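You operate a simulated robot arm through the tools that you are given. There is no shell and no other tool. Be economical: measure what you need, move in short steps, check, and stop when the job is done.

The job below is to be done with a simulated two-armed robot. You get a single attempt, and the scene is never put back.

Task
Hold the steel bowl on the top of the empty pallets steady with one hand and put the tape roll marked "57" from the top of the wide carton stack in it with the other.

Only the result counts: the job must be done as asked and must still hold three seconds after the hand-in. Knocking over, shifting, dropping, spilling or breaking anything else fails it.

Robot
Two 7-joint arms with two-finger parallel grippers on one trunk, on a base that drives. Base frame: it is fixed to the floor where the robot stands at the start and does not move with it; the origin is under the middle of the robot, x ahead of it, y to its left, z up. Lengths are in m, angles in rad, forces in N, time in s.
The left shoulder is at the start at [0.06, 0.143, 0.926], the right one opposite. With the tool pointing down near the work surface each hand reaches from about 0.1 to 0.72 m from the robot's upright axis, wherever it stands, measured 20 degrees to its own side. Places, roughly: steel bowl [3, -0.75, 0.5]. Payload 1.57 kg a hand.
Tool frame (each hand has its own): the origin (TCP) lies between the finger pads and is the grasp point; the fingertips stand 0.03 m ahead of it; z points along the fingers, y is the line along which they close. Largest opening 0.11 m; finger width 0.024, thickness 0.012; the body of the gripper, 0.048 by 0.112 m, starts 0.078 m behind the TCP.
Orientation is that of the tool frame in the base frame, as a unit quaternion [w, x, y, z]. With the fingers straight down and closing along the base's y, the tool's x points along the base's -x, its y along +y and its z along -z.

Tools
- The arms move only by the tool servo_tool. It takes "left_rows", "right_rows" or both (then of equal length, played together; a hand with none holds still); each is a list of rows, each an object of numbers (a shift or turn left out is 0, a gripper value left out holds the last): "x", "y", "z": the shift along the tool's x, y, z in m; "ax", "ay", "az": the turn, a rotation vector about the tool's x, y, z in rad; "jaw": the opening, from 0 (shut) to 1 (fully open). In form: [{"x": .., "y": .., "z": .., "ax": .., "ay": .., "az": .., "jaw": ..}, ...]. A call has 1 to 20 rows; each row is the pose to reach, as a shift and turn from the pose commanded when the call began, along the tool's axes at that moment. A row lasts 0.2 s, in which the tool goes at most 0.05 m and 0.15 rad; a call with a longer step from one row to the next is refused whole, and so is a gripper value outside its range. A pose out of reach is approached as far as the arm can. The call stops where the force on the tool passes 40 N (or 10 N more than at its start, if that is more) or the arm is blocked; 0.2 s more then pass. Each finger travels about 0.045 m/s and halts on what it meets, pressing with about 25 N; the grip force reading is that of the motor and also rises with nothing between the fingers. The clock runs only during rows and for 0.2 s after the last one: add rows that repeat a pose to give the fingers time. It gives the time, the measured TCP pose, the force on the tool (base axes), the opening and the grip force at its end, in the units of the frame above (readings bear some noise), with the torque about the TCP (base axes, N m) and any sound that the robot's microphone picked up, and new pictures: "show" is both (left out), scene, wrist or none (wrist: the cameras of the hands that moved).
- Cameras (640 x 400 px; columns grow to the right, rows downward): "scene" is now at [0.0478, 0.0169, 1.5417]; the picture's right is [0.23, -0.97, 0.00], its down [-0.70, -0.16, -0.69] and it looks along [0.67, 0.16, -0.72] (base axes); focal length 286 px, centre (320, 200). "left" rides on the left gripper at [0.07, -0.016, -0.141] in its tool frame; the picture's right is [0.23, 0.97, 0.00], its down [-0.86, 0.20, -0.48] and it looks along [-0.47, 0.11, 0.88] (tool axes); focal length 222 px, centre (320, 200). "right" rides on the right gripper at [0.07, 0.016, -0.141] in its tool frame; the picture's right is [-0.23, 0.97, 0.00], its down [-0.85, -0.20, -0.48] and it looks along [-0.47, -0.11, 0.88] (tool axes); focal length 222 px, centre (320, 200). There is no depth. A picture from a camera that has moved, and an enlarged one, comes with that camera's place and axes in the base frame and with its lens.
- raise_lower(by): slides the trunk up (or, below 0, down) by that many m; the arms and the scene camera ride with it, the base frame stays. It gives what a move gives, with no picture.
- steer(legs): drives the robot by 1 to 6 legs, each [ahead, left, turn to the left] in m, m and rad, along the robot's own axes; the way and the turn of a leg run together, so that a leg with both is an arc; at most 1.5 m and 3.142 rad a leg. The arms and the cameras ride along, it lands a little off, and it stops where it bumps. It gives what a move gives, and a new picture of the scene camera.
- aim_head(pan, tilt): turns the head with the scene camera to pan (to the left, within 1.501 rad either way) and tilt (down, from -0.506 to 1.204), counted from straight ahead of the robot. It gives what a move gives, and a new picture of the scene camera.
- enlarge(camera, box): a new picture of the part [left, top, right, bottom] of that camera's present view, enlarged. The clock stands still meanwhile.
- job_done(): hands the job in; it is judged then, once.

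Work in short steps. Places have to be worked out from the pictures, the camera data and where the tool is seen: move nearer, look again, correct. Check each grasp and each placing, and mend what went wrong. You have 120 turns and 260 pictures in all, those below and enlarged ones among them. Open the grippers and draw the arms clear of the work before you hand the job in, unless the task says otherwise; then end with one line.

The tools are called as a command line: name --argument value ..., lists and objects as JSON in quotes. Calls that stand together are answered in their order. servo_tool: Moves the arms, as the interface text tells. Its arguments: {"type":"object","properties":{"left_rows":{"type":"array","items":{"type":"object","properties":{"x":{"type":"number"},"y":{"type":"number"},"z":{"type":"number"},"ax":{"type":"number"},"ay":{"type":"number"},"az":{"type":"number"},"jaw":{"type":"number"}}}},"right_rows":{"type":"array","items":{"type":"object","properties":{"x":{"type":"number"},"y":{"type":"number"},"z":{"type":"number"},"ax":{"type":"number"},"ay":{"type":"number"},"az":{"type":"number"},"jaw":{"type":"number"}}}},"show":{"type":"string","enum":["both","scene","wrist","none"]}},"required":[]} The other tools are called the same way: raise_lower (by) slides the trunk up or down; steer (legs) drives the base; aim_head (pan, tilt) turns the head that bears the scene camera; enlarge (camera, box) takes an enlarged picture of a part of a camera's view; job_done () hands the job in.

At the start:

```text
time_s: 0.0
left_tool_pos: [0.4574, 0.2939, 1.0807]
left_tcp_rot: [-0.001, 0.0, 1.0, 0.0]
left_ft_force: [0.8, -0.7, -0.3]
left_torque: [0.03, -0.01, 0.05]
left_opening: 0.1098
left_gripper_force: 0.0
right_tool_pos: [0.4443, -0.1226, 1.0806]
right_tcp_rot: [0.0, 0.0, 1.0, -0.001]
right_ft_force: [0.9, 0.9, -0.1]
right_torque: [0.03, -0.01, -0.04]
right_opening: 0.11
right_gripper_force: 0.1
trunk travel left (down, up): [-0.525, 0.065]
robot x, y, heading: [-0.0012, -0.0027, 0.002]
head pan, tilt: [0.227, 0.806]
```

scene: 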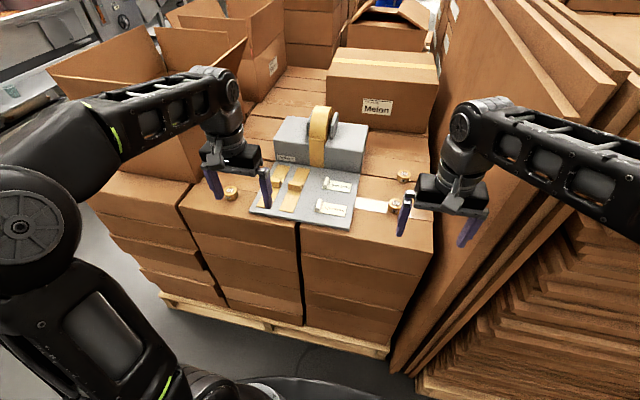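
right: 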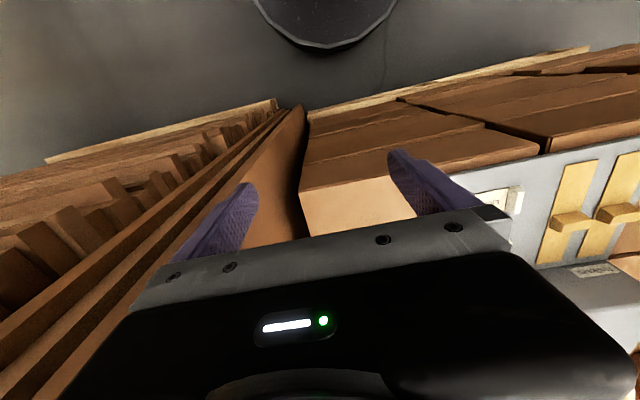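
left: 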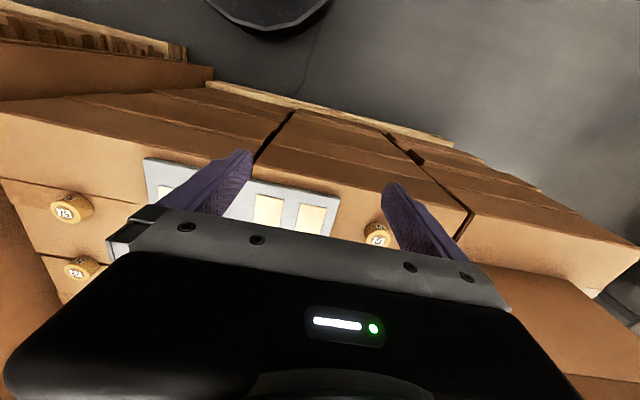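

The tape rolls sit on the carton stack ahead; I enlarge the pictures to read their numbers.

enlarge --camera "left" --box '[30, 170, 130, 300]'

enlarge --camera "left" --box '[340, 200, 420, 250]'

enlarge --camera "scene" --box '[200, 140, 440, 290]'

```text
3.08 times, centred on (80, 235) of left
camera zoom: at [0.3883, 0.2786, 1.2222], right [-0.23, 0.97, 0.0], down [0.86, 0.2, 0.48], along [0.47, 0.11, -0.88], focal length 684 px, centre (1058, 92)
```

zoom: 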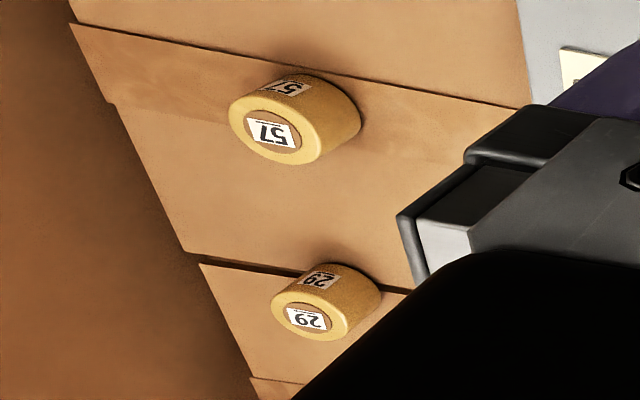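

```text
8.00 times, centred on (380, 225) of left
camera zoom: at [0.3883, 0.2786, 1.2222], right [-0.23, 0.97, 0.0], down [0.86, 0.2, 0.48], along [0.47, 0.11, -0.88], focal length 1777 px, centre (-160, 0)
```

zoom: 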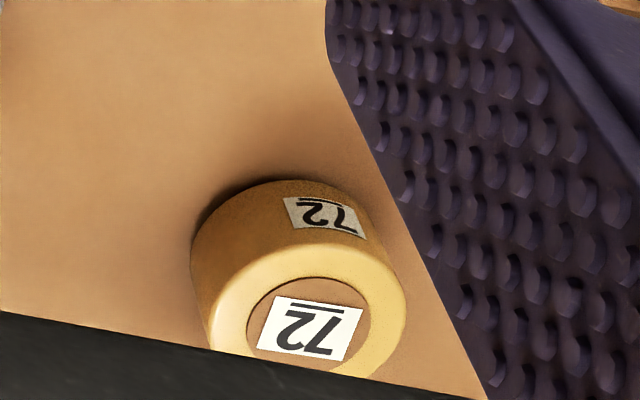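

```text
2.67 times, centred on (320, 215) of scene
camera zoom: at [0.0478, 0.0169, 1.5417], right [0.23, -0.97, 0.0], down [-0.7, -0.16, -0.69], along [0.67, 0.16, -0.72], focal length 764 px, centre (320, 160)
```

zoom: 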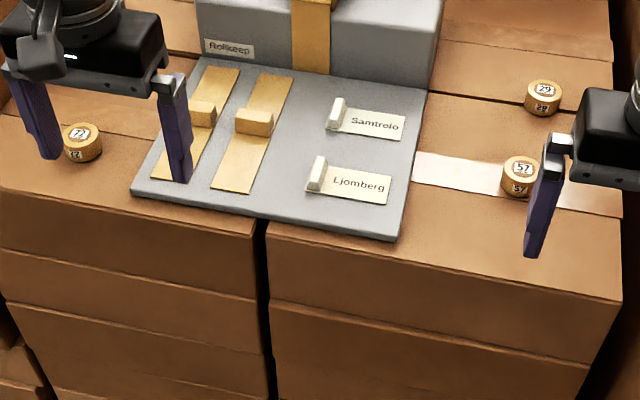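

Triangulating the two views puts roll 57 at about (0.66, -0.065, 0.918). I bring the right hand above it, staying high.

servo_tool --right_rows '[{"x": -0.045, "y": 0.012}, {"x": -0.09, "y": 0.024}, {"x": -0.135, "y": 0.036}, {"x": -0.18, "y": 0.048}, {"x": -0.216, "y": 0.057}, {"x": -0.216, "y": 0.057, "z": 0.04}, {"x": -0.216, "y": 0.057, "z": 0.06}]'

```text
time_s: 1.6
left_tool_pos: [0.458, 0.2949, 1.0803]
left_tcp_rot: [0.001, 0.0, 1.0, -0.001]
left_ft_force: [-0.5, 0.7, 0.5]
left_torque: [-0.04, 0.02, 0.01]
left_opening: 0.1101
left_gripper_force: 0.0
right_tool_pos: [0.557, -0.0941, 1.0749]
right_tcp_rot: [0.001, 0.0, 1.0, -0.001]
right_ft_force: [0.8, 1.1, 0.2]
right_torque: [-0.02, 0.02, 0.01]
right_opening: 0.11
right_gripper_force: 0.0
right hand out of reach, approached as far as the arm can: row 3, 4, 5, 6, 7
trunk travel left (down, up): [-0.525, 0.065]
robot x, y, heading: [0.0004, -0.0023, -0.002]
head pan, tilt: [0.227, 0.806]
camera scene: at [0.0481, 0.0173, 1.5416], right [0.23, -0.97, 0.0], down [-0.7, -0.16, -0.69], along [0.67, 0.16, -0.72], focal length 286 px, centre (320, 200)
camera right: at [0.4864, -0.0781, 1.2183], right [0.23, 0.97, 0.0], down [0.85, -0.2, 0.48], along [0.47, -0.11, -0.88], focal length 222 px, centre (320, 200)
```

scene: 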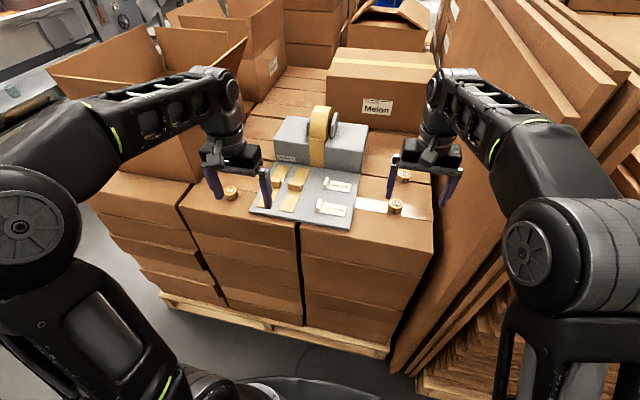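
right: 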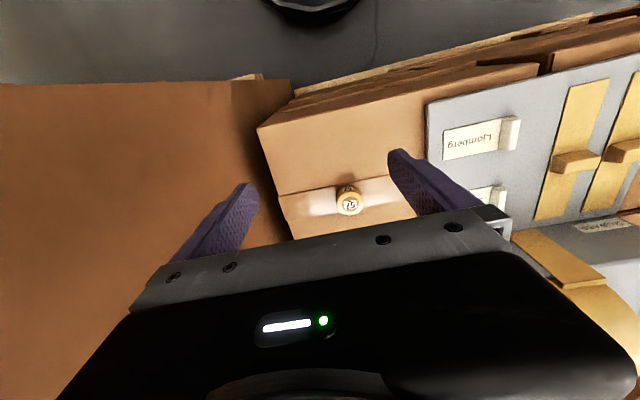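

The arm is at its limit so the base must go nearer. First I look to the right to see the clearance to the leaning sheets, and down at the base front.

aim_head --pan -0.7 --tilt 0.6

aim_head --pan -0.1 --tilt 1.15

```text
time_s: 2.8
left_tool_pos: [0.4581, 0.2946, 1.0816]
left_tcp_rot: [0.0, 0.0, 1.0, 0.0]
left_ft_force: [0.5, -0.2, 0.0]
left_torque: [-0.03, -0.01, 0.01]
left_opening: 0.1098
left_gripper_force: 0.0
right_tool_pos: [0.5558, -0.0938, 1.0751]
right_tcp_rot: [0.001, 0.0, 1.0, -0.001]
right_ft_force: [-0.1, 0.2, 0.6]
right_torque: [0.0, 0.0, 0.02]
right_opening: 0.1101
right_gripper_force: 0.0
trunk travel left (down, up): [-0.525, 0.065]
robot x, y, heading: [0.0001, -0.0005, 0.004]
head pan, tilt: [-0.7, 0.6]
camera scene: at [0.0372, -0.058, 1.5591], right [-0.64, -0.77, 0.0], down [-0.43, 0.36, -0.82], along [0.63, -0.53, -0.57], focal length 286 px, centre (320, 200)
```

scene: 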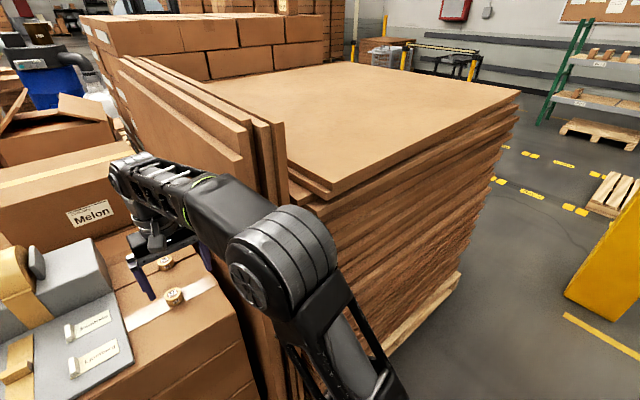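

```text
time_s: 3.8
left_tool_pos: [0.4587, 0.2942, 1.0804]
left_tcp_rot: [0.0, 0.0, 1.0, 0.0]
left_ft_force: [-0.2, 0.3, 0.1]
left_torque: [-0.01, -0.03, 0.0]
left_opening: 0.11
left_gripper_force: 0.0
right_tool_pos: [0.556, -0.0934, 1.0762]
right_tcp_rot: [0.002, 0.0, 1.0, -0.001]
right_ft_force: [-0.4, -0.7, -0.8]
right_torque: [0.0, 0.0, -0.01]
right_opening: 0.1101
right_gripper_force: 0.0
trunk travel left (down, up): [-0.525, 0.065]
robot x, y, heading: [-0.0007, -0.0008, -0.001]
head pan, tilt: [-0.099, 1.15]
camera scene: at [0.0289, -0.0071, 1.5174], right [-0.1, -0.99, 0.0], down [-0.91, 0.09, -0.41], along [0.41, -0.04, -0.91], focal length 286 px, centre (320, 200)
```

scene: 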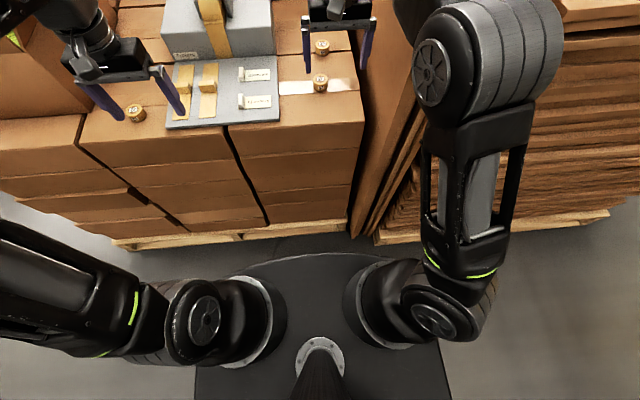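

The elbow is high (z≈1.3) and short of the sheets; the base front has roughly 0.12 m to the pallet. I drive only 0.06 m ahead.

steer --legs '[[0.06, 0, 0]]'

servo_tool --right_rows '[{"z": 0.03}, {"x": -0.02, "z": 0.06, "y": 0.015}, {"x": -0.045, "z": 0.08, "y": 0.03}, {"x": -0.045, "z": 0.08, "y": 0.03}]'

```text
time_s: 4.8
left_tool_pos: [0.5197, 0.2941, 1.0799]
left_tcp_rot: [-0.001, 0.001, 1.0, -0.001]
left_ft_force: [0.2, 0.3, 0.6]
left_torque: [0.0, 0.05, 0.01]
left_opening: 0.1101
left_gripper_force: 0.1
right_tool_pos: [0.6169, -0.094, 1.0756]
right_tcp_rot: [-0.001, 0.0, 1.0, 0.0]
right_ft_force: [0.5, 0.2, 0.8]
right_torque: [0.0, 0.05, -0.03]
right_opening: 0.1098
right_gripper_force: 0.2
trunk travel left (down, up): [-0.525, 0.065]
robot x, y, heading: [0.0618, 0.0001, 0.001]
head pan, tilt: [-0.099, 1.15]
camera scene: at [0.091, -0.0071, 1.5173], right [-0.1, -0.99, 0.0], down [-0.91, 0.09, -0.41], along [0.4, -0.04, -0.91], focal length 286 px, centre (320, 200)
```

scene: 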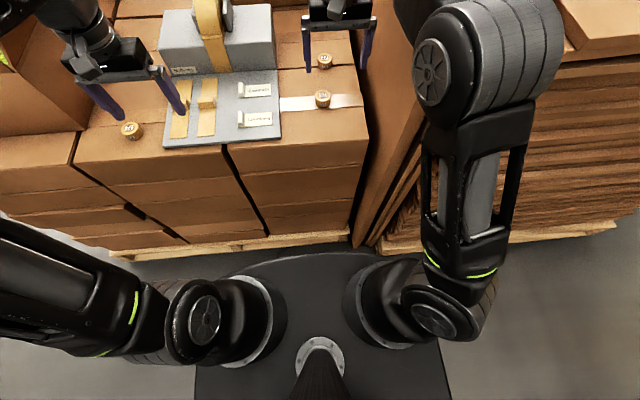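

```text
time_s: 5.8
left_tool_pos: [0.5176, 0.2943, 1.0812]
left_tcp_rot: [0.0, 0.0, 1.0, 0.0]
left_ft_force: [-0.5, -0.2, -0.2]
left_torque: [-0.02, 0.0, -0.02]
left_opening: 0.11
left_gripper_force: 0.0
right_tool_pos: [0.6618, -0.0644, 0.9953]
right_tcp_rot: [0.001, 0.001, 1.0, 0.0]
right_ft_force: [-0.8, -0.7, 0.8]
right_torque: [0.0, -0.01, -0.01]
right_opening: 0.1101
right_gripper_force: 0.0
trunk travel left (down, up): [-0.525, 0.065]
robot x, y, heading: [0.061, -0.0012, 0.0]
head pan, tilt: [-0.099, 1.15]
camera scene: at [0.0884, -0.0072, 1.5174], right [-0.1, -0.99, 0.0], down [-0.91, 0.09, -0.41], along [0.41, -0.04, -0.91], focal length 286 px, centre (320, 200)
camera right: at [0.5915, -0.0486, 1.1377], right [0.23, 0.97, 0.0], down [0.85, -0.2, 0.48], along [0.47, -0.11, -0.88], focal length 222 px, centre (320, 200)
```

scene: 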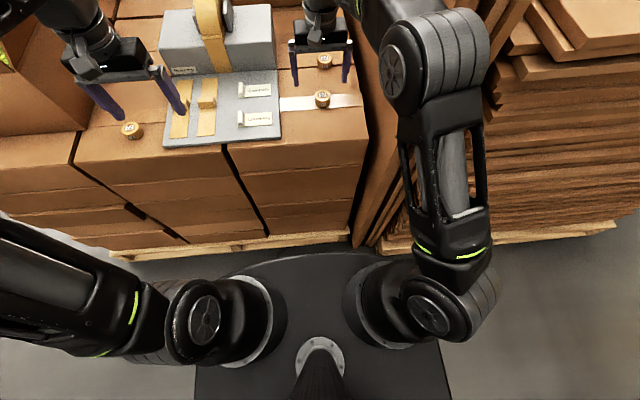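
right: 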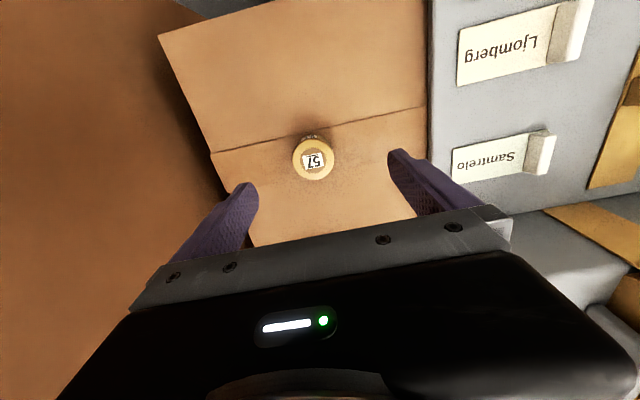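

Roll centre refines to (0.659, -0.068). I descend with the open jaw to TCP z≈0.945 and look.

servo_tool --right_rows '[{"x": 0.002, "y": -0.004, "z": 0.025}, {"x": 0.002, "y": -0.004, "z": 0.05}, {"x": 0.002, "y": -0.004, "z": 0.05}]' --show "wrist"

enlarge --camera "scene" --box '[270, 40, 380, 110]'

```text
time_s: 6.6
left_tool_pos: [0.5183, 0.2943, 1.0815]
left_tcp_rot: [-0.001, -0.001, 1.0, 0.0]
left_ft_force: [-0.1, 0.3, -0.2]
left_torque: [0.03, 0.01, 0.04]
left_opening: 0.1098
left_gripper_force: 0.0
right_tool_pos: [0.6596, -0.0691, 0.9461]
right_tcp_rot: [0.001, 0.0, 1.0, 0.0]
right_ft_force: [0.4, 0.2, -0.7]
right_torque: [0.03, -0.01, -0.04]
right_opening: 0.1099
right_gripper_force: 0.0
trunk travel left (down, up): [-0.525, 0.065]
robot x, y, heading: [0.0572, 0.0023, -0.004]
head pan, tilt: [-0.099, 1.15]
camera right: at [0.5898, -0.0524, 1.0882], right [0.23, 0.97, 0.0], down [0.85, -0.2, 0.48], along [0.47, -0.11, -0.88], focal length 222 px, centre (320, 200)
```

right: 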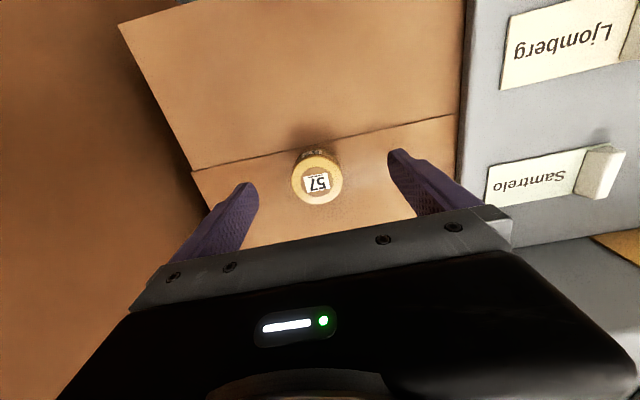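

```text
5.71 times, centred on (325, 75) of scene
camera zoom: at [0.0887, -0.0071, 1.5174], right [-0.1, -0.99, 0.0], down [-0.91, 0.09, -0.41], along [0.41, -0.04, -0.91], focal length 1637 px, centre (291, 914)
```

zoom: 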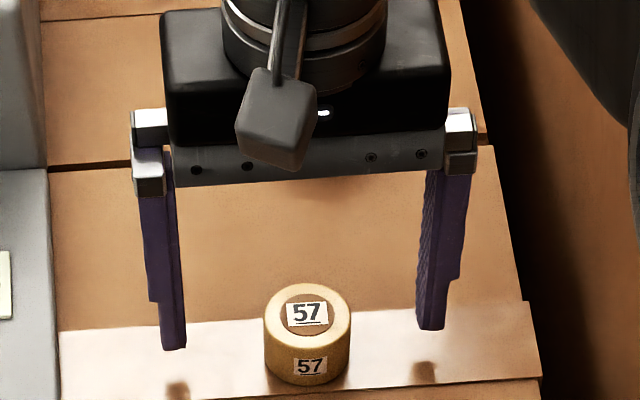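

Roll top is at z≈0.94, centre (0.656, -0.070): well between the fingers. I go 5 mm lower and close gently.

servo_tool --right_rows '[{"x": 0.003, "y": -0.001, "z": 0.005}, {"x": 0.003, "y": -0.001, "z": 0.005, "jaw": 0.5}, {"x": 0.003, "y": -0.001, "z": 0.005, "jaw": 0.25}, {"x": 0.003, "y": -0.001, "z": 0.005, "jaw": 0.2}, {"x": 0.003, "y": -0.001, "z": 0.005, "jaw": 0.2}, {"x": 0.003, "y": -0.001, "z": 0.005, "jaw": 0.2}, {"x": 0.003, "y": -0.001, "z": 0.005, "jaw": 0.2}, {"x": 0.003, "y": -0.001, "z": 0.005, "jaw": 0.2}]'

```text
time_s: 8.4
left_tool_pos: [0.5181, 0.295, 1.0803]
left_tcp_rot: [-0.001, 0.0, 1.0, 0.0]
left_ft_force: [-0.1, -0.7, -0.2]
left_torque: [-0.02, -0.01, 0.0]
left_opening: 0.1098
left_gripper_force: 0.1
right_tool_pos: [0.6565, -0.0685, 0.9413]
right_tcp_rot: [0.0, 0.0, 1.0, 0.0]
right_ft_force: [0.7, -0.8, 0.6]
right_torque: [-0.04, -0.03, 0.0]
right_opening: 0.0405
right_gripper_force: 25.3
trunk travel left (down, up): [-0.525, 0.065]
robot x, y, heading: [0.0599, -0.0013, 0.005]
head pan, tilt: [-0.099, 1.15]
camera scene: at [0.0889, -0.0071, 1.5174], right [-0.1, -0.99, 0.0], down [-0.91, 0.09, -0.41], along [0.41, -0.04, -0.91], focal length 286 px, centre (320, 200)
camera right: at [0.5867, -0.0533, 1.0835], right [0.23, 0.97, 0.0], down [0.85, -0.2, 0.48], along [0.47, -0.11, -0.88], focal length 222 px, centre (320, 200)
```

scene: 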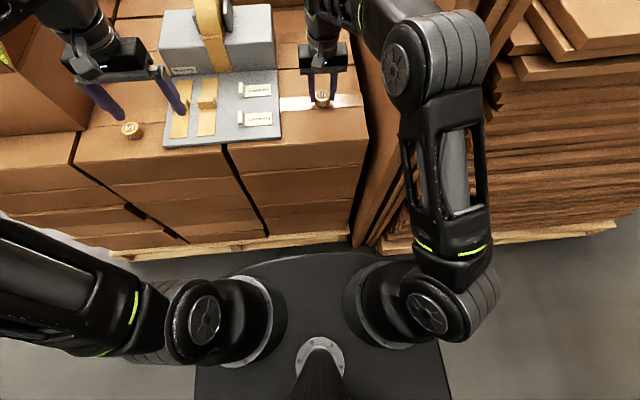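
right: 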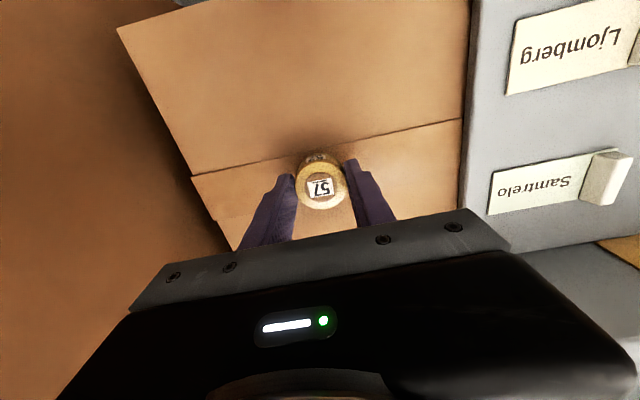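

The roll is gripped at 0.0405 m with 25 N. I lift it and draw it back toward the robot.

servo_tool --right_rows '[{"z": -0.03}, {"z": -0.07}, {"z": -0.11}, {"z": -0.15, "x": 0.02}, {"z": -0.16, "x": 0.06}, {"z": -0.16, "x": 0.11}, {"z": -0.16, "x": 0.16}, {"z": -0.16, "x": 0.21}, {"z": -0.16, "x": 0.25}]'

```text
time_s: 10.4
left_tool_pos: [0.5174, 0.2949, 1.0805]
left_tcp_rot: [0.0, 0.0, 1.0, 0.0]
left_ft_force: [-0.2, 0.0, 0.2]
left_torque: [0.0, 0.02, -0.01]
left_opening: 0.1101
left_gripper_force: 0.0
right_tool_pos: [0.4058, -0.0699, 1.1002]
right_tcp_rot: [0.001, 0.001, 1.0, 0.0]
right_ft_force: [0.4, -0.6, -0.1]
right_torque: [-0.02, 0.04, 0.02]
right_opening: 0.0221
right_gripper_force: 0.0
right hand out of reach, approached as far as the arm can: row 3, 4, 5
trunk travel left (down, up): [-0.525, 0.065]
robot x, y, heading: [0.0606, 0.0005, 0.003]
head pan, tilt: [-0.099, 1.15]
camera scene: at [0.0888, -0.0072, 1.5174], right [-0.1, -0.99, 0.0], down [-0.91, 0.09, -0.41], along [0.41, -0.04, -0.91], focal length 286 px, centre (320, 200)
camera right: at [0.3352, -0.0548, 1.242], right [0.23, 0.97, 0.0], down [0.85, -0.2, 0.48], along [0.47, -0.11, -0.88], focal length 222 px, centre (320, 200)
```

scene: 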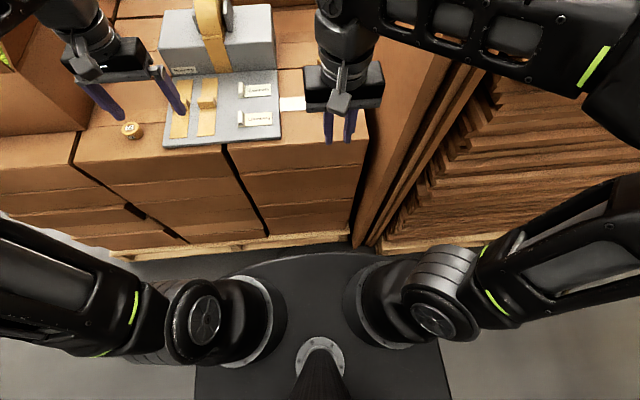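
right: 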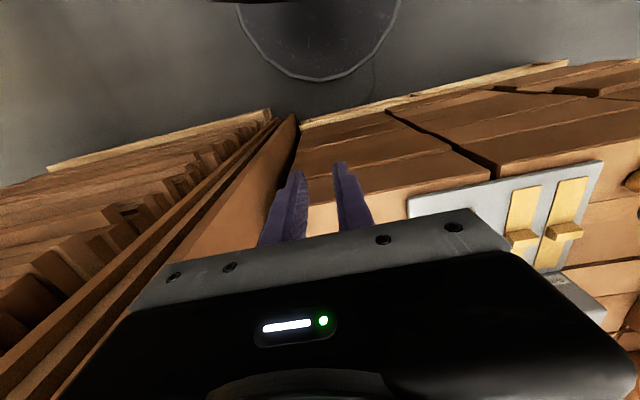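

The jaw closed on nothing: the roll slipped out. I look for where it is now.

aim_head --pan -0.1 --tilt 0.85

enlarge --camera "scene" --box '[220, 100, 420, 225]'

```text
time_s: 11.2
left_tool_pos: [0.5174, 0.2941, 1.0809]
left_tcp_rot: [0.0, 0.0, 1.0, 0.0]
left_ft_force: [-0.3, -0.8, -0.3]
left_torque: [-0.02, 0.0, 0.02]
left_opening: 0.1101
left_gripper_force: 0.0
right_tool_pos: [0.4055, -0.0695, 1.0992]
right_tcp_rot: [0.001, -0.001, 1.0, 0.001]
right_ft_force: [0.1, -0.2, -0.2]
right_torque: [0.0, 0.07, 0.0]
right_opening: 0.0221
right_gripper_force: 0.0
trunk travel left (down, up): [-0.525, 0.065]
robot x, y, heading: [0.0589, 0.0016, 0.001]
head pan, tilt: [-0.099, 0.85]
camera scene: at [0.1074, -0.009, 1.5381], right [-0.1, -0.99, 0.0], down [-0.75, 0.07, -0.66], along [0.66, -0.07, -0.75], focal length 286 px, centre (320, 200)
```

scene: 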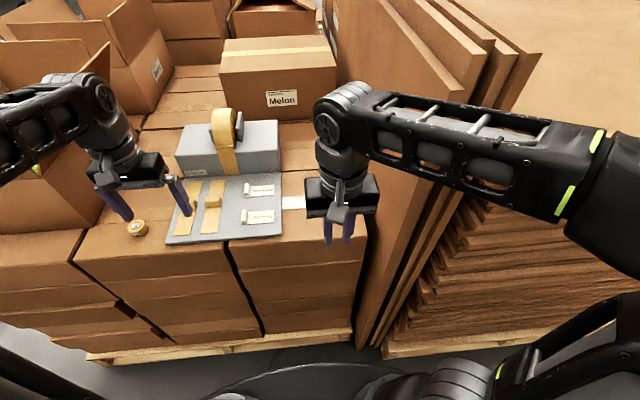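

```text
3.20 times, centred on (320, 162) of scene
camera zoom: at [0.1074, -0.009, 1.5381], right [-0.1, -0.99, 0.0], down [-0.75, 0.07, -0.66], along [0.66, -0.07, -0.75], focal length 917 px, centre (320, 320)
```

zoom: 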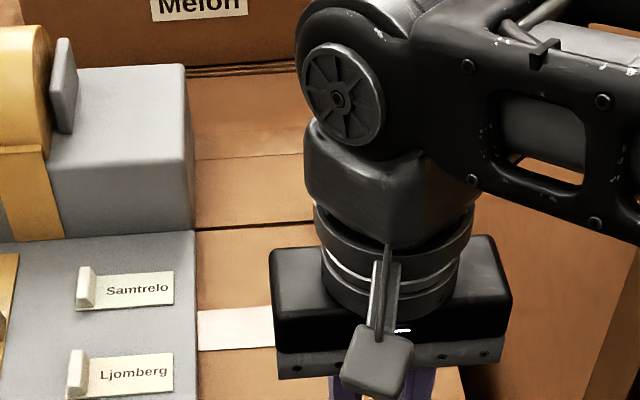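

The right hand hides the spot; I shift it to the left to uncover it.

servo_tool --right_rows '[{"y": 0.04}, {"y": 0.08}, {"y": 0.12}, {"y": 0.14, "jaw": 0.5}]'

enlarge --camera "scene" --box '[220, 130, 420, 255]'

```text
time_s: 12.2
left_tool_pos: [0.5178, 0.2953, 1.0808]
left_tcp_rot: [0.0, -0.001, 1.0, 0.0]
left_ft_force: [0.0, -0.1, -0.8]
left_torque: [0.0, -0.01, 0.02]
left_opening: 0.1099
left_gripper_force: 0.2
right_tool_pos: [0.4062, 0.0714, 1.1008]
right_tcp_rot: [0.0, 0.001, 1.0, 0.001]
right_ft_force: [0.2, -0.2, -0.3]
right_torque: [-0.01, -0.02, 0.01]
right_opening: 0.0551
right_gripper_force: 0.3
trunk travel left (down, up): [-0.525, 0.065]
robot x, y, heading: [0.0608, -0.0007, -0.0]
head pan, tilt: [-0.099, 0.85]
camera scene: at [0.1075, -0.0088, 1.5382], right [-0.1, -0.99, 0.0], down [-0.75, 0.07, -0.66], along [0.66, -0.07, -0.75], focal length 286 px, centre (320, 200)
camera right: at [0.3356, 0.0865, 1.2432], right [0.23, 0.97, 0.0], down [0.85, -0.2, 0.48], along [0.47, -0.11, -0.88], focal length 222 px, centre (320, 200)
```

scene: 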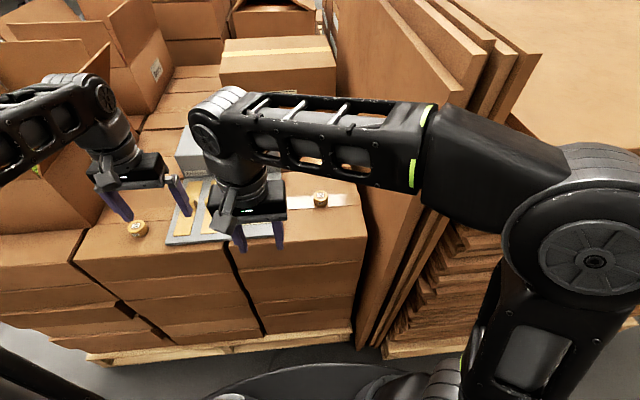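
right: 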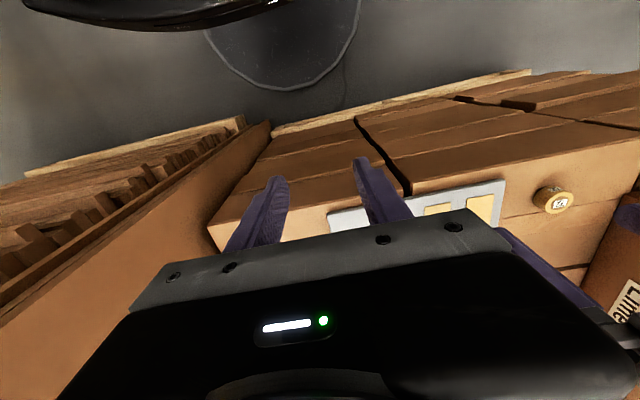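

```text
3.20 times, centred on (320, 192) of scene
camera zoom: at [0.1075, -0.0088, 1.5382], right [-0.1, -0.99, 0.0], down [-0.75, 0.07, -0.66], along [0.66, -0.07, -0.75], focal length 917 px, centre (320, 224)
```

zoom: 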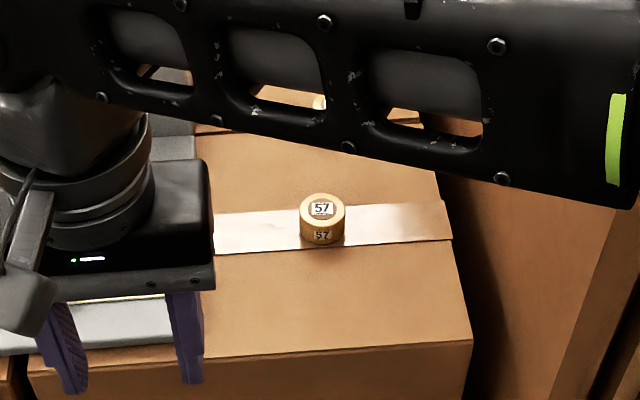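

The roll still stands upright where it was; the finger shadows suggest the surface is lower than I thought, so I only had its rim. I go back above it with an open jaw.

servo_tool --right_rows '[{"y": -0.04, "x": -0.03, "jaw": 1}, {"y": -0.08, "x": -0.06}, {"y": -0.12, "x": -0.1}, {"y": -0.14, "x": -0.14}, {"y": -0.14, "x": -0.17, "z": 0.03}, {"y": -0.14, "x": -0.2, "z": 0.06}, {"y": -0.14, "x": -0.23, "z": 0.09}, {"y": -0.14, "x": -0.247, "z": 0.11}, {"y": -0.14, "x": -0.247, "z": 0.13}, {"y": -0.14, "x": -0.247, "z": 0.16}, {"y": -0.14, "x": -0.247, "z": 0.16}]'

enlarge --camera "scene" --box '[270, 160, 370, 222]'

```text
refused: row 3 steps farther than a row can; nothing moved
```

```text
6.40 times, centred on (320, 191) of scene
camera zoom: at [0.1075, -0.0088, 1.5382], right [-0.1, -0.99, 0.0], down [-0.75, 0.07, -0.66], along [0.66, -0.07, -0.75], focal length 1834 px, centre (320, 258)
```

zoom: 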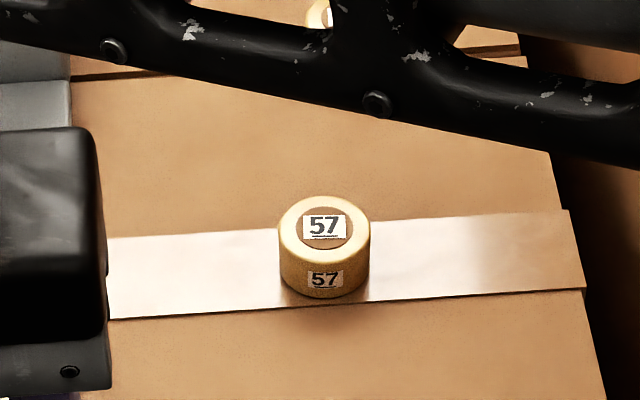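

Row step was too long; same motion with shorter steps.

servo_tool --right_rows '[{"y": -0.035, "x": -0.03, "jaw": 1}, {"y": -0.07, "x": -0.06}, {"y": -0.105, "x": -0.09}, {"y": -0.14, "x": -0.12}, {"y": -0.14, "x": -0.15, "z": 0.03}, {"y": -0.14, "x": -0.18, "z": 0.06}, {"y": -0.14, "x": -0.21, "z": 0.09}, {"y": -0.14, "x": -0.24, "z": 0.11}, {"y": -0.14, "x": -0.247, "z": 0.13}, {"y": -0.14, "x": -0.247, "z": 0.16}, {"y": -0.14, "x": -0.247, "z": 0.16}]'

enlarge --camera "scene" --box '[270, 160, 370, 222]'

```text
time_s: 14.6
left_tool_pos: [0.5186, 0.2937, 1.0795]
left_tcp_rot: [0.0, 0.0, 1.0, 0.0]
left_ft_force: [0.1, 0.7, -0.1]
left_torque: [0.02, -0.03, -0.02]
left_opening: 0.11
left_gripper_force: 0.1
right_tool_pos: [0.6532, -0.0676, 0.9404]
right_tcp_rot: [0.0, 0.0, 1.0, 0.0]
right_ft_force: [-0.6, 0.3, 0.3]
right_torque: [0.0, 0.0, -0.04]
right_opening: 0.1102
right_gripper_force: 0.1
trunk travel left (down, up): [-0.525, 0.065]
robot x, y, heading: [0.0614, -0.0009, -0.001]
head pan, tilt: [-0.099, 0.85]
camera scene: at [0.1072, -0.009, 1.5382], right [-0.1, -0.99, 0.0], down [-0.75, 0.07, -0.66], along [0.66, -0.07, -0.75], focal length 286 px, centre (320, 200)
camera right: at [0.5834, -0.0526, 1.0831], right [0.23, 0.97, 0.0], down [0.85, -0.2, 0.48], along [0.47, -0.11, -0.88], focal length 222 px, centre (320, 200)
```

scene: 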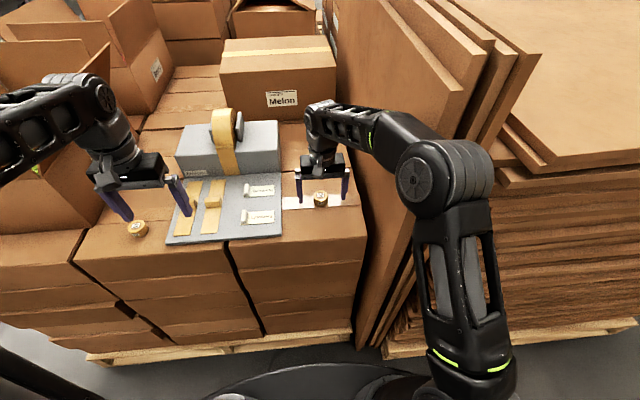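
right: 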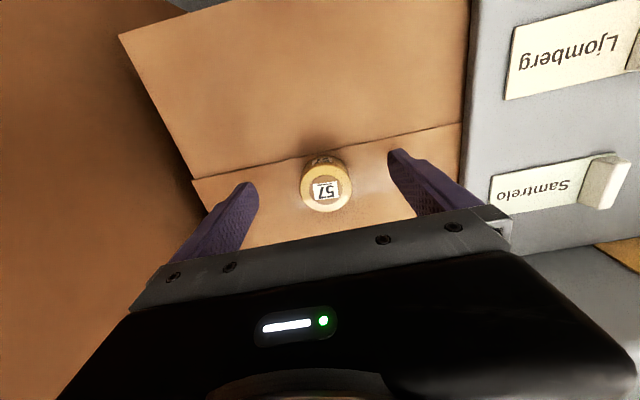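

```text
6.40 times, centred on (320, 191) of scene
camera zoom: at [0.1072, -0.009, 1.5382], right [-0.1, -0.99, 0.0], down [-0.75, 0.07, -0.66], along [0.66, -0.07, -0.75], focal length 1834 px, centre (320, 258)
```

zoom: 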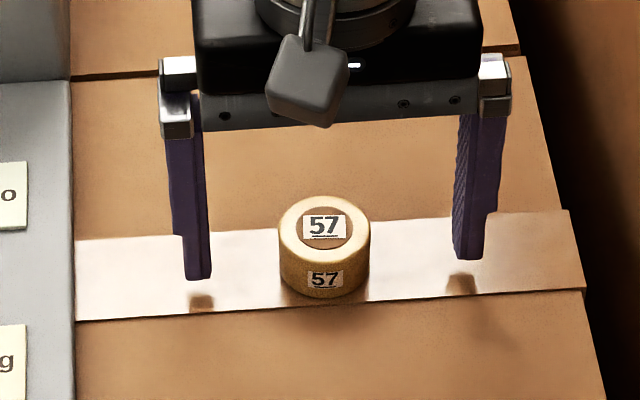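

The roll centre looks to be at x≈0.658, about 5 mm ahead of the fingers, with the surface at z≈0.907. I advance 5 mm, go 2 mm down, close fully, then lift just 1 cm slowly to test.

servo_tool --right_rows '[{"x": -0.005, "y": -0.001, "z": 0.001}, {"x": -0.005, "y": -0.001, "z": 0.002, "jaw": 0}, {"x": -0.005, "y": -0.001, "z": 0.002, "jaw": 0}, {"x": -0.005, "y": -0.001, "z": 0.002, "jaw": 0}, {"x": -0.005, "y": -0.001, "z": 0.002, "jaw": 0}, {"x": -0.005, "y": -0.001, "z": 0.002, "jaw": 0}, {"x": -0.005, "y": -0.001, "z": 0.002, "jaw": 0}, {"x": -0.005, "y": -0.001, "z": 0.002, "jaw": 0}]' --show "none"

servo_tool --right_rows '[{"z": -0.002}, {"z": -0.005}, {"z": -0.008}, {"z": -0.01}]' --show "wrist"

enlarge --camera "scene" --box '[270, 160, 370, 222]'

```text
time_s: 16.4
left_tool_pos: [0.518, 0.2955, 1.0815]
left_tcp_rot: [-0.001, 0.0, 1.0, 0.0]
left_ft_force: [0.6, -1.2, -0.5]
left_torque: [0.01, 0.01, -0.02]
left_opening: 0.1103
left_gripper_force: 0.0
right_tool_pos: [0.6573, -0.0695, 0.939]
right_tcp_rot: [0.001, 0.0, 1.0, 0.0]
right_ft_force: [-0.4, 0.2, 0.7]
right_torque: [0.01, -0.01, 0.01]
right_opening: 0.0406
right_gripper_force: 25.0
trunk travel left (down, up): [-0.525, 0.065]
robot x, y, heading: [0.0579, -0.0049, 0.001]
head pan, tilt: [-0.099, 0.85]
```

```text
time_s: 17.4
left_tool_pos: [0.5183, 0.2944, 1.0802]
left_tcp_rot: [0.0, 0.0, 1.0, 0.0]
left_ft_force: [0.4, -1.1, -0.5]
left_torque: [-0.01, -0.01, 0.0]
left_opening: 0.1098
left_gripper_force: 0.0
right_tool_pos: [0.6588, -0.0697, 0.949]
right_tcp_rot: [0.001, -0.001, 1.0, 0.0]
right_ft_force: [-0.5, -0.2, -0.9]
right_torque: [0.0, 0.06, -0.03]
right_opening: 0.0405
right_gripper_force: 24.4
trunk travel left (down, up): [-0.525, 0.065]
robot x, y, heading: [0.0605, -0.0001, 0.004]
head pan, tilt: [-0.099, 0.85]
camera right: at [0.5886, -0.0542, 1.0915], right [0.23, 0.97, 0.0], down [0.85, -0.2, 0.48], along [0.47, -0.11, -0.88], focal length 222 px, centre (320, 200)
```

right: 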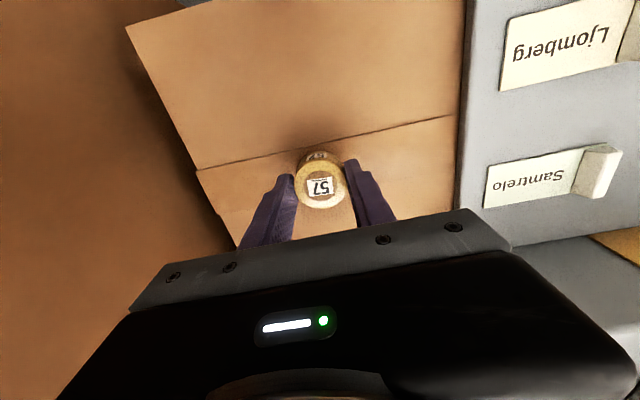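

```text
6.40 times, centred on (320, 191) of scene
camera zoom: at [0.1075, -0.0089, 1.5382], right [-0.1, -0.99, 0.0], down [-0.75, 0.07, -0.66], along [0.66, -0.07, -0.75], focal length 1834 px, centre (320, 258)
```

zoom: 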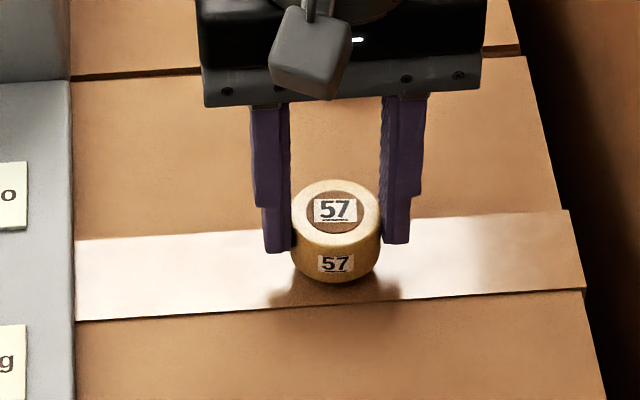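

It lifts with the hand. I continue slowly to z≈1.0 while watching the opening.

servo_tool --right_rows '[{"z": -0.01}, {"z": -0.02}, {"z": -0.03}, {"z": -0.04}, {"z": -0.05}]' --show "wrist"

enlarge --camera "scene" --box '[270, 140, 370, 202]'

```text
time_s: 18.6
left_tool_pos: [0.5196, 0.295, 1.0808]
left_tcp_rot: [0.0, 0.001, 1.0, 0.0]
left_ft_force: [0.3, -0.4, -0.3]
left_torque: [0.02, 0.02, -0.04]
left_opening: 0.1102
left_gripper_force: 0.2
right_tool_pos: [0.6587, -0.0689, 1.0]
right_tcp_rot: [0.001, 0.001, 1.0, 0.0]
right_ft_force: [-0.9, 0.3, -0.1]
right_torque: [0.0, 0.01, 0.01]
right_opening: 0.0407
right_gripper_force: 25.0
trunk travel left (down, up): [-0.525, 0.065]
robot x, y, heading: [0.0591, -0.0006, -0.0]
head pan, tilt: [-0.099, 0.85]
camera right: at [0.5881, -0.0546, 1.1422], right [0.23, 0.97, 0.0], down [0.85, -0.2, 0.48], along [0.47, -0.11, -0.88], focal length 222 px, centre (320, 200)
```

right: 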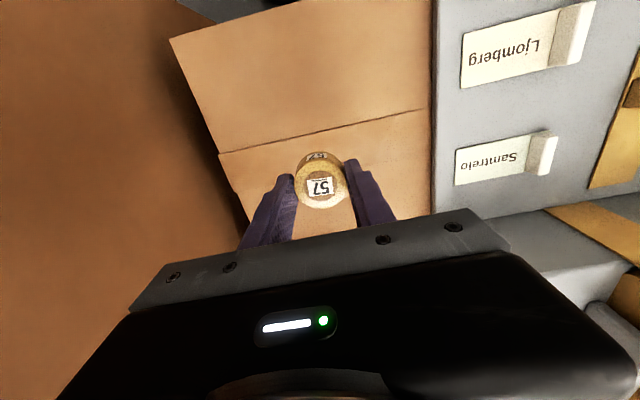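

```text
6.40 times, centred on (320, 171) of scene
camera zoom: at [0.1074, -0.0089, 1.5382], right [-0.1, -0.99, 0.0], down [-0.75, 0.07, -0.66], along [0.66, -0.07, -0.75], focal length 1834 px, centre (320, 386)
```

zoom: 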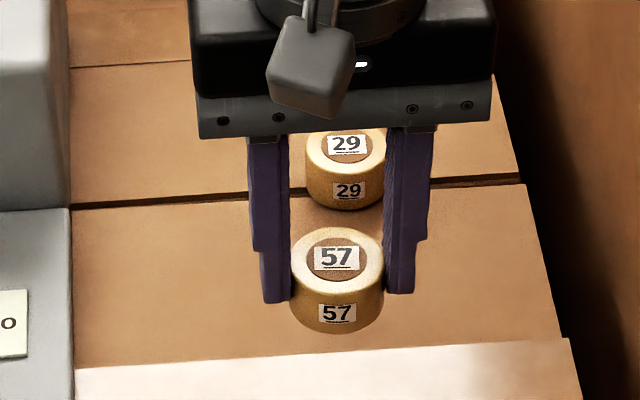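

Securely held. I draw it back at moderate speed and a bit up.

servo_tool --right_rows '[{"x": 0.01, "z": -0.005}, {"x": 0.03, "z": -0.015}, {"x": 0.055, "z": -0.03}, {"x": 0.08, "z": -0.045}, {"x": 0.105, "z": -0.06}, {"x": 0.13, "z": -0.075}, {"x": 0.155, "z": -0.085}, {"x": 0.18, "z": -0.09}, {"x": 0.205, "z": -0.09}, {"x": 0.23, "z": -0.09}, {"x": 0.25, "z": -0.09}, {"x": 0.26, "z": -0.09}]' --show "wrist"

aim_head --pan -0.5 --tilt 0.25

aim_head --pan -1.4 --tilt 0.5

```text
time_s: 21.2
left_tool_pos: [0.5175, 0.2958, 1.0809]
left_tcp_rot: [0.0, 0.0, 1.0, 0.0]
left_ft_force: [0.2, 0.2, 0.8]
left_torque: [0.0, 0.01, -0.01]
left_opening: 0.1101
left_gripper_force: 0.0
right_tool_pos: [0.3976, -0.0711, 1.0892]
right_tcp_rot: [0.001, 0.0, 1.0, 0.001]
right_ft_force: [-0.1, -0.2, 0.3]
right_torque: [0.0, 0.04, -0.01]
right_opening: 0.0405
right_gripper_force: 25.0
trunk travel left (down, up): [-0.525, 0.065]
robot x, y, heading: [0.0584, -0.0041, 0.002]
head pan, tilt: [-0.099, 0.85]
camera right: at [0.3274, -0.0548, 1.2314], right [0.23, 0.97, 0.0], down [0.85, -0.2, 0.48], along [0.47, -0.11, -0.88], focal length 222 px, centre (320, 200)
```

right: 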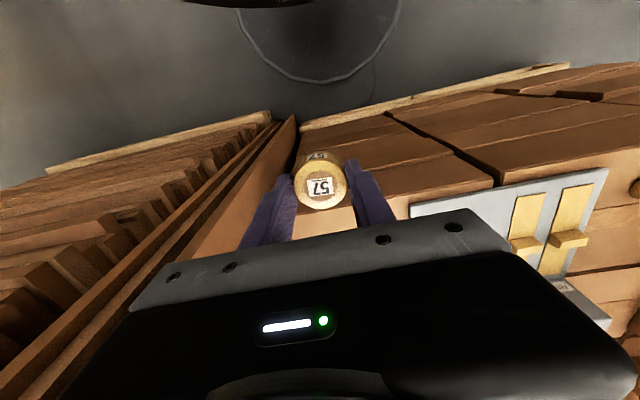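

```text
time_s: 22.2
left_tool_pos: [0.5187, 0.295, 1.08]
left_tcp_rot: [0.0, 0.0, 1.0, 0.0]
left_ft_force: [-0.5, 0.7, -0.5]
left_torque: [-0.02, 0.01, -0.05]
left_opening: 0.11
left_gripper_force: 0.0
right_tool_pos: [0.3971, -0.0706, 1.0894]
right_tcp_rot: [0.0, 0.0, 1.0, 0.0]
right_ft_force: [0.7, 1.0, -0.7]
right_torque: [0.01, -0.05, 0.0]
right_opening: 0.0405
right_gripper_force: 24.7
trunk travel left (down, up): [-0.525, 0.065]
robot x, y, heading: [0.0617, -0.0008, 0.003]
head pan, tilt: [-0.499, 0.25]
camera scene: at [0.1117, -0.0458, 1.5912], right [-0.48, -0.88, 0.0], down [-0.22, 0.12, -0.97], along [0.85, -0.46, -0.25], focal length 286 px, centre (320, 200)
```

scene: 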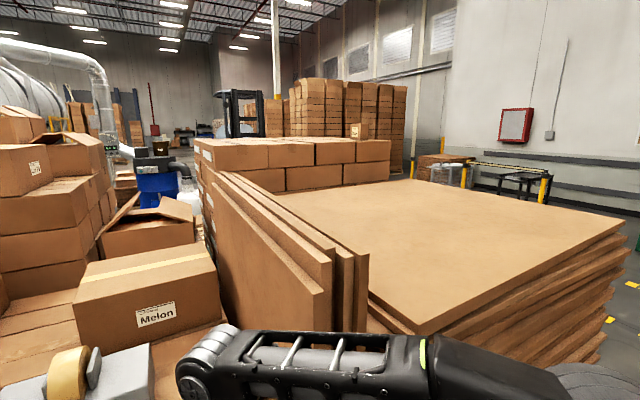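

```text
time_s: 23.4
left_tool_pos: [0.5198, 0.2951, 1.0812]
left_tcp_rot: [0.0, -0.001, 1.0, 0.0]
left_ft_force: [-0.2, 0.9, 0.0]
left_torque: [-0.01, 0.0, 0.02]
left_opening: 0.1099
left_gripper_force: 0.0
right_tool_pos: [0.3972, -0.0711, 1.0889]
right_tcp_rot: [0.001, 0.0, 1.0, 0.0]
right_ft_force: [0.1, -0.9, -0.8]
right_torque: [0.0, -0.02, 0.03]
right_opening: 0.0405
right_gripper_force: 25.5
trunk travel left (down, up): [-0.525, 0.065]
robot x, y, heading: [0.0611, -0.0007, 0.0]
head pan, tilt: [-1.4, 0.499]
camera scene: at [0.0452, -0.0908, 1.5682], right [-0.99, -0.17, 0.0], down [-0.08, 0.47, -0.88], along [0.15, -0.87, -0.48], focal length 286 px, centre (320, 200)
```

scene: 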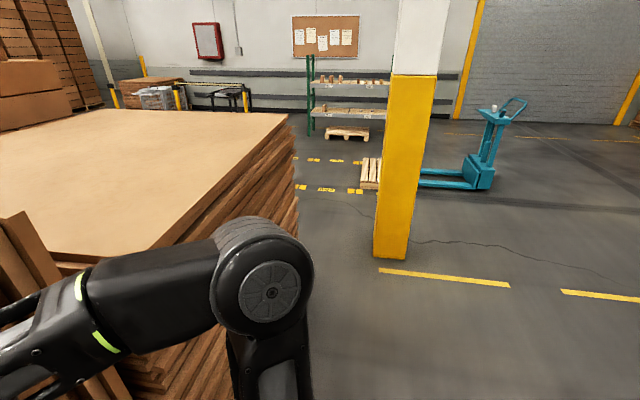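

The bowl lies behind the sheet stack, so I need a route. I look to the left side too.

aim_head --pan 0.4 --tilt 0.25

aim_head --pan 1.4 --tilt 0.5

```text
time_s: 25.2
left_tool_pos: [0.5188, 0.2946, 1.0801]
left_tcp_rot: [0.0, 0.001, 1.0, 0.0]
left_ft_force: [-0.2, 0.3, 0.2]
left_torque: [0.01, 0.01, 0.0]
left_opening: 0.1099
left_gripper_force: 0.1
right_tool_pos: [0.3971, -0.0703, 1.0886]
right_tcp_rot: [0.0, 0.0, 1.0, 0.0]
right_ft_force: [-0.4, -0.5, -1.0]
right_torque: [-0.04, -0.01, -0.01]
right_opening: 0.0406
right_gripper_force: 25.1
trunk travel left (down, up): [-0.525, 0.065]
robot x, y, heading: [0.0601, -0.0008, -0.003]
head pan, tilt: [0.4, 0.25]
camera scene: at [0.1157, 0.0351, 1.5913], right [0.39, -0.92, 0.0], down [-0.23, -0.1, -0.97], along [0.89, 0.38, -0.25], focal length 286 px, centre (320, 200)
```

scene: 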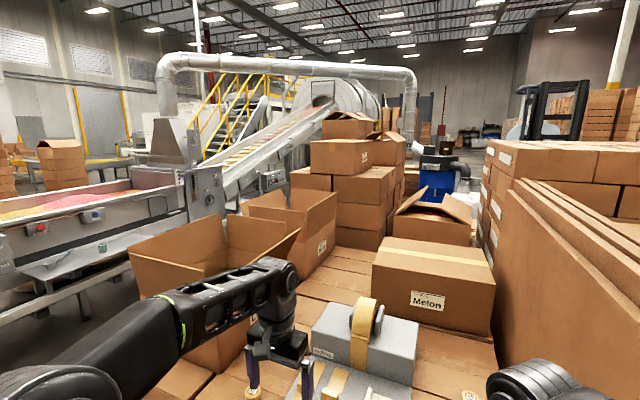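

```text
time_s: 26.5
left_tool_pos: [0.5173, 0.2944, 1.0819]
left_tcp_rot: [0.0, 0.0, 1.0, 0.0]
left_ft_force: [-0.8, 0.0, 0.1]
left_torque: [0.01, -0.03, -0.01]
left_opening: 0.11
left_gripper_force: 0.1
right_tool_pos: [0.3976, -0.0696, 1.0898]
right_tcp_rot: [0.001, 0.001, 1.0, 0.0]
right_ft_force: [-0.2, -1.0, -1.6]
right_torque: [-0.01, 0.04, 0.03]
right_opening: 0.0404
right_gripper_force: 25.2
trunk travel left (down, up): [-0.525, 0.065]
robot x, y, heading: [0.0589, 0.0012, 0.006]
head pan, tilt: [1.4, 0.499]
camera scene: at [0.0452, 0.0885, 1.5682], right [0.99, -0.17, 0.0], down [-0.08, -0.47, -0.88], along [0.15, 0.87, -0.48], focal length 286 px, centre (320, 200)
```

scene: 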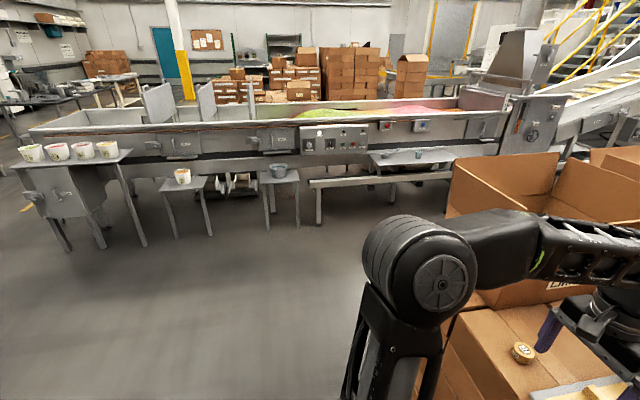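

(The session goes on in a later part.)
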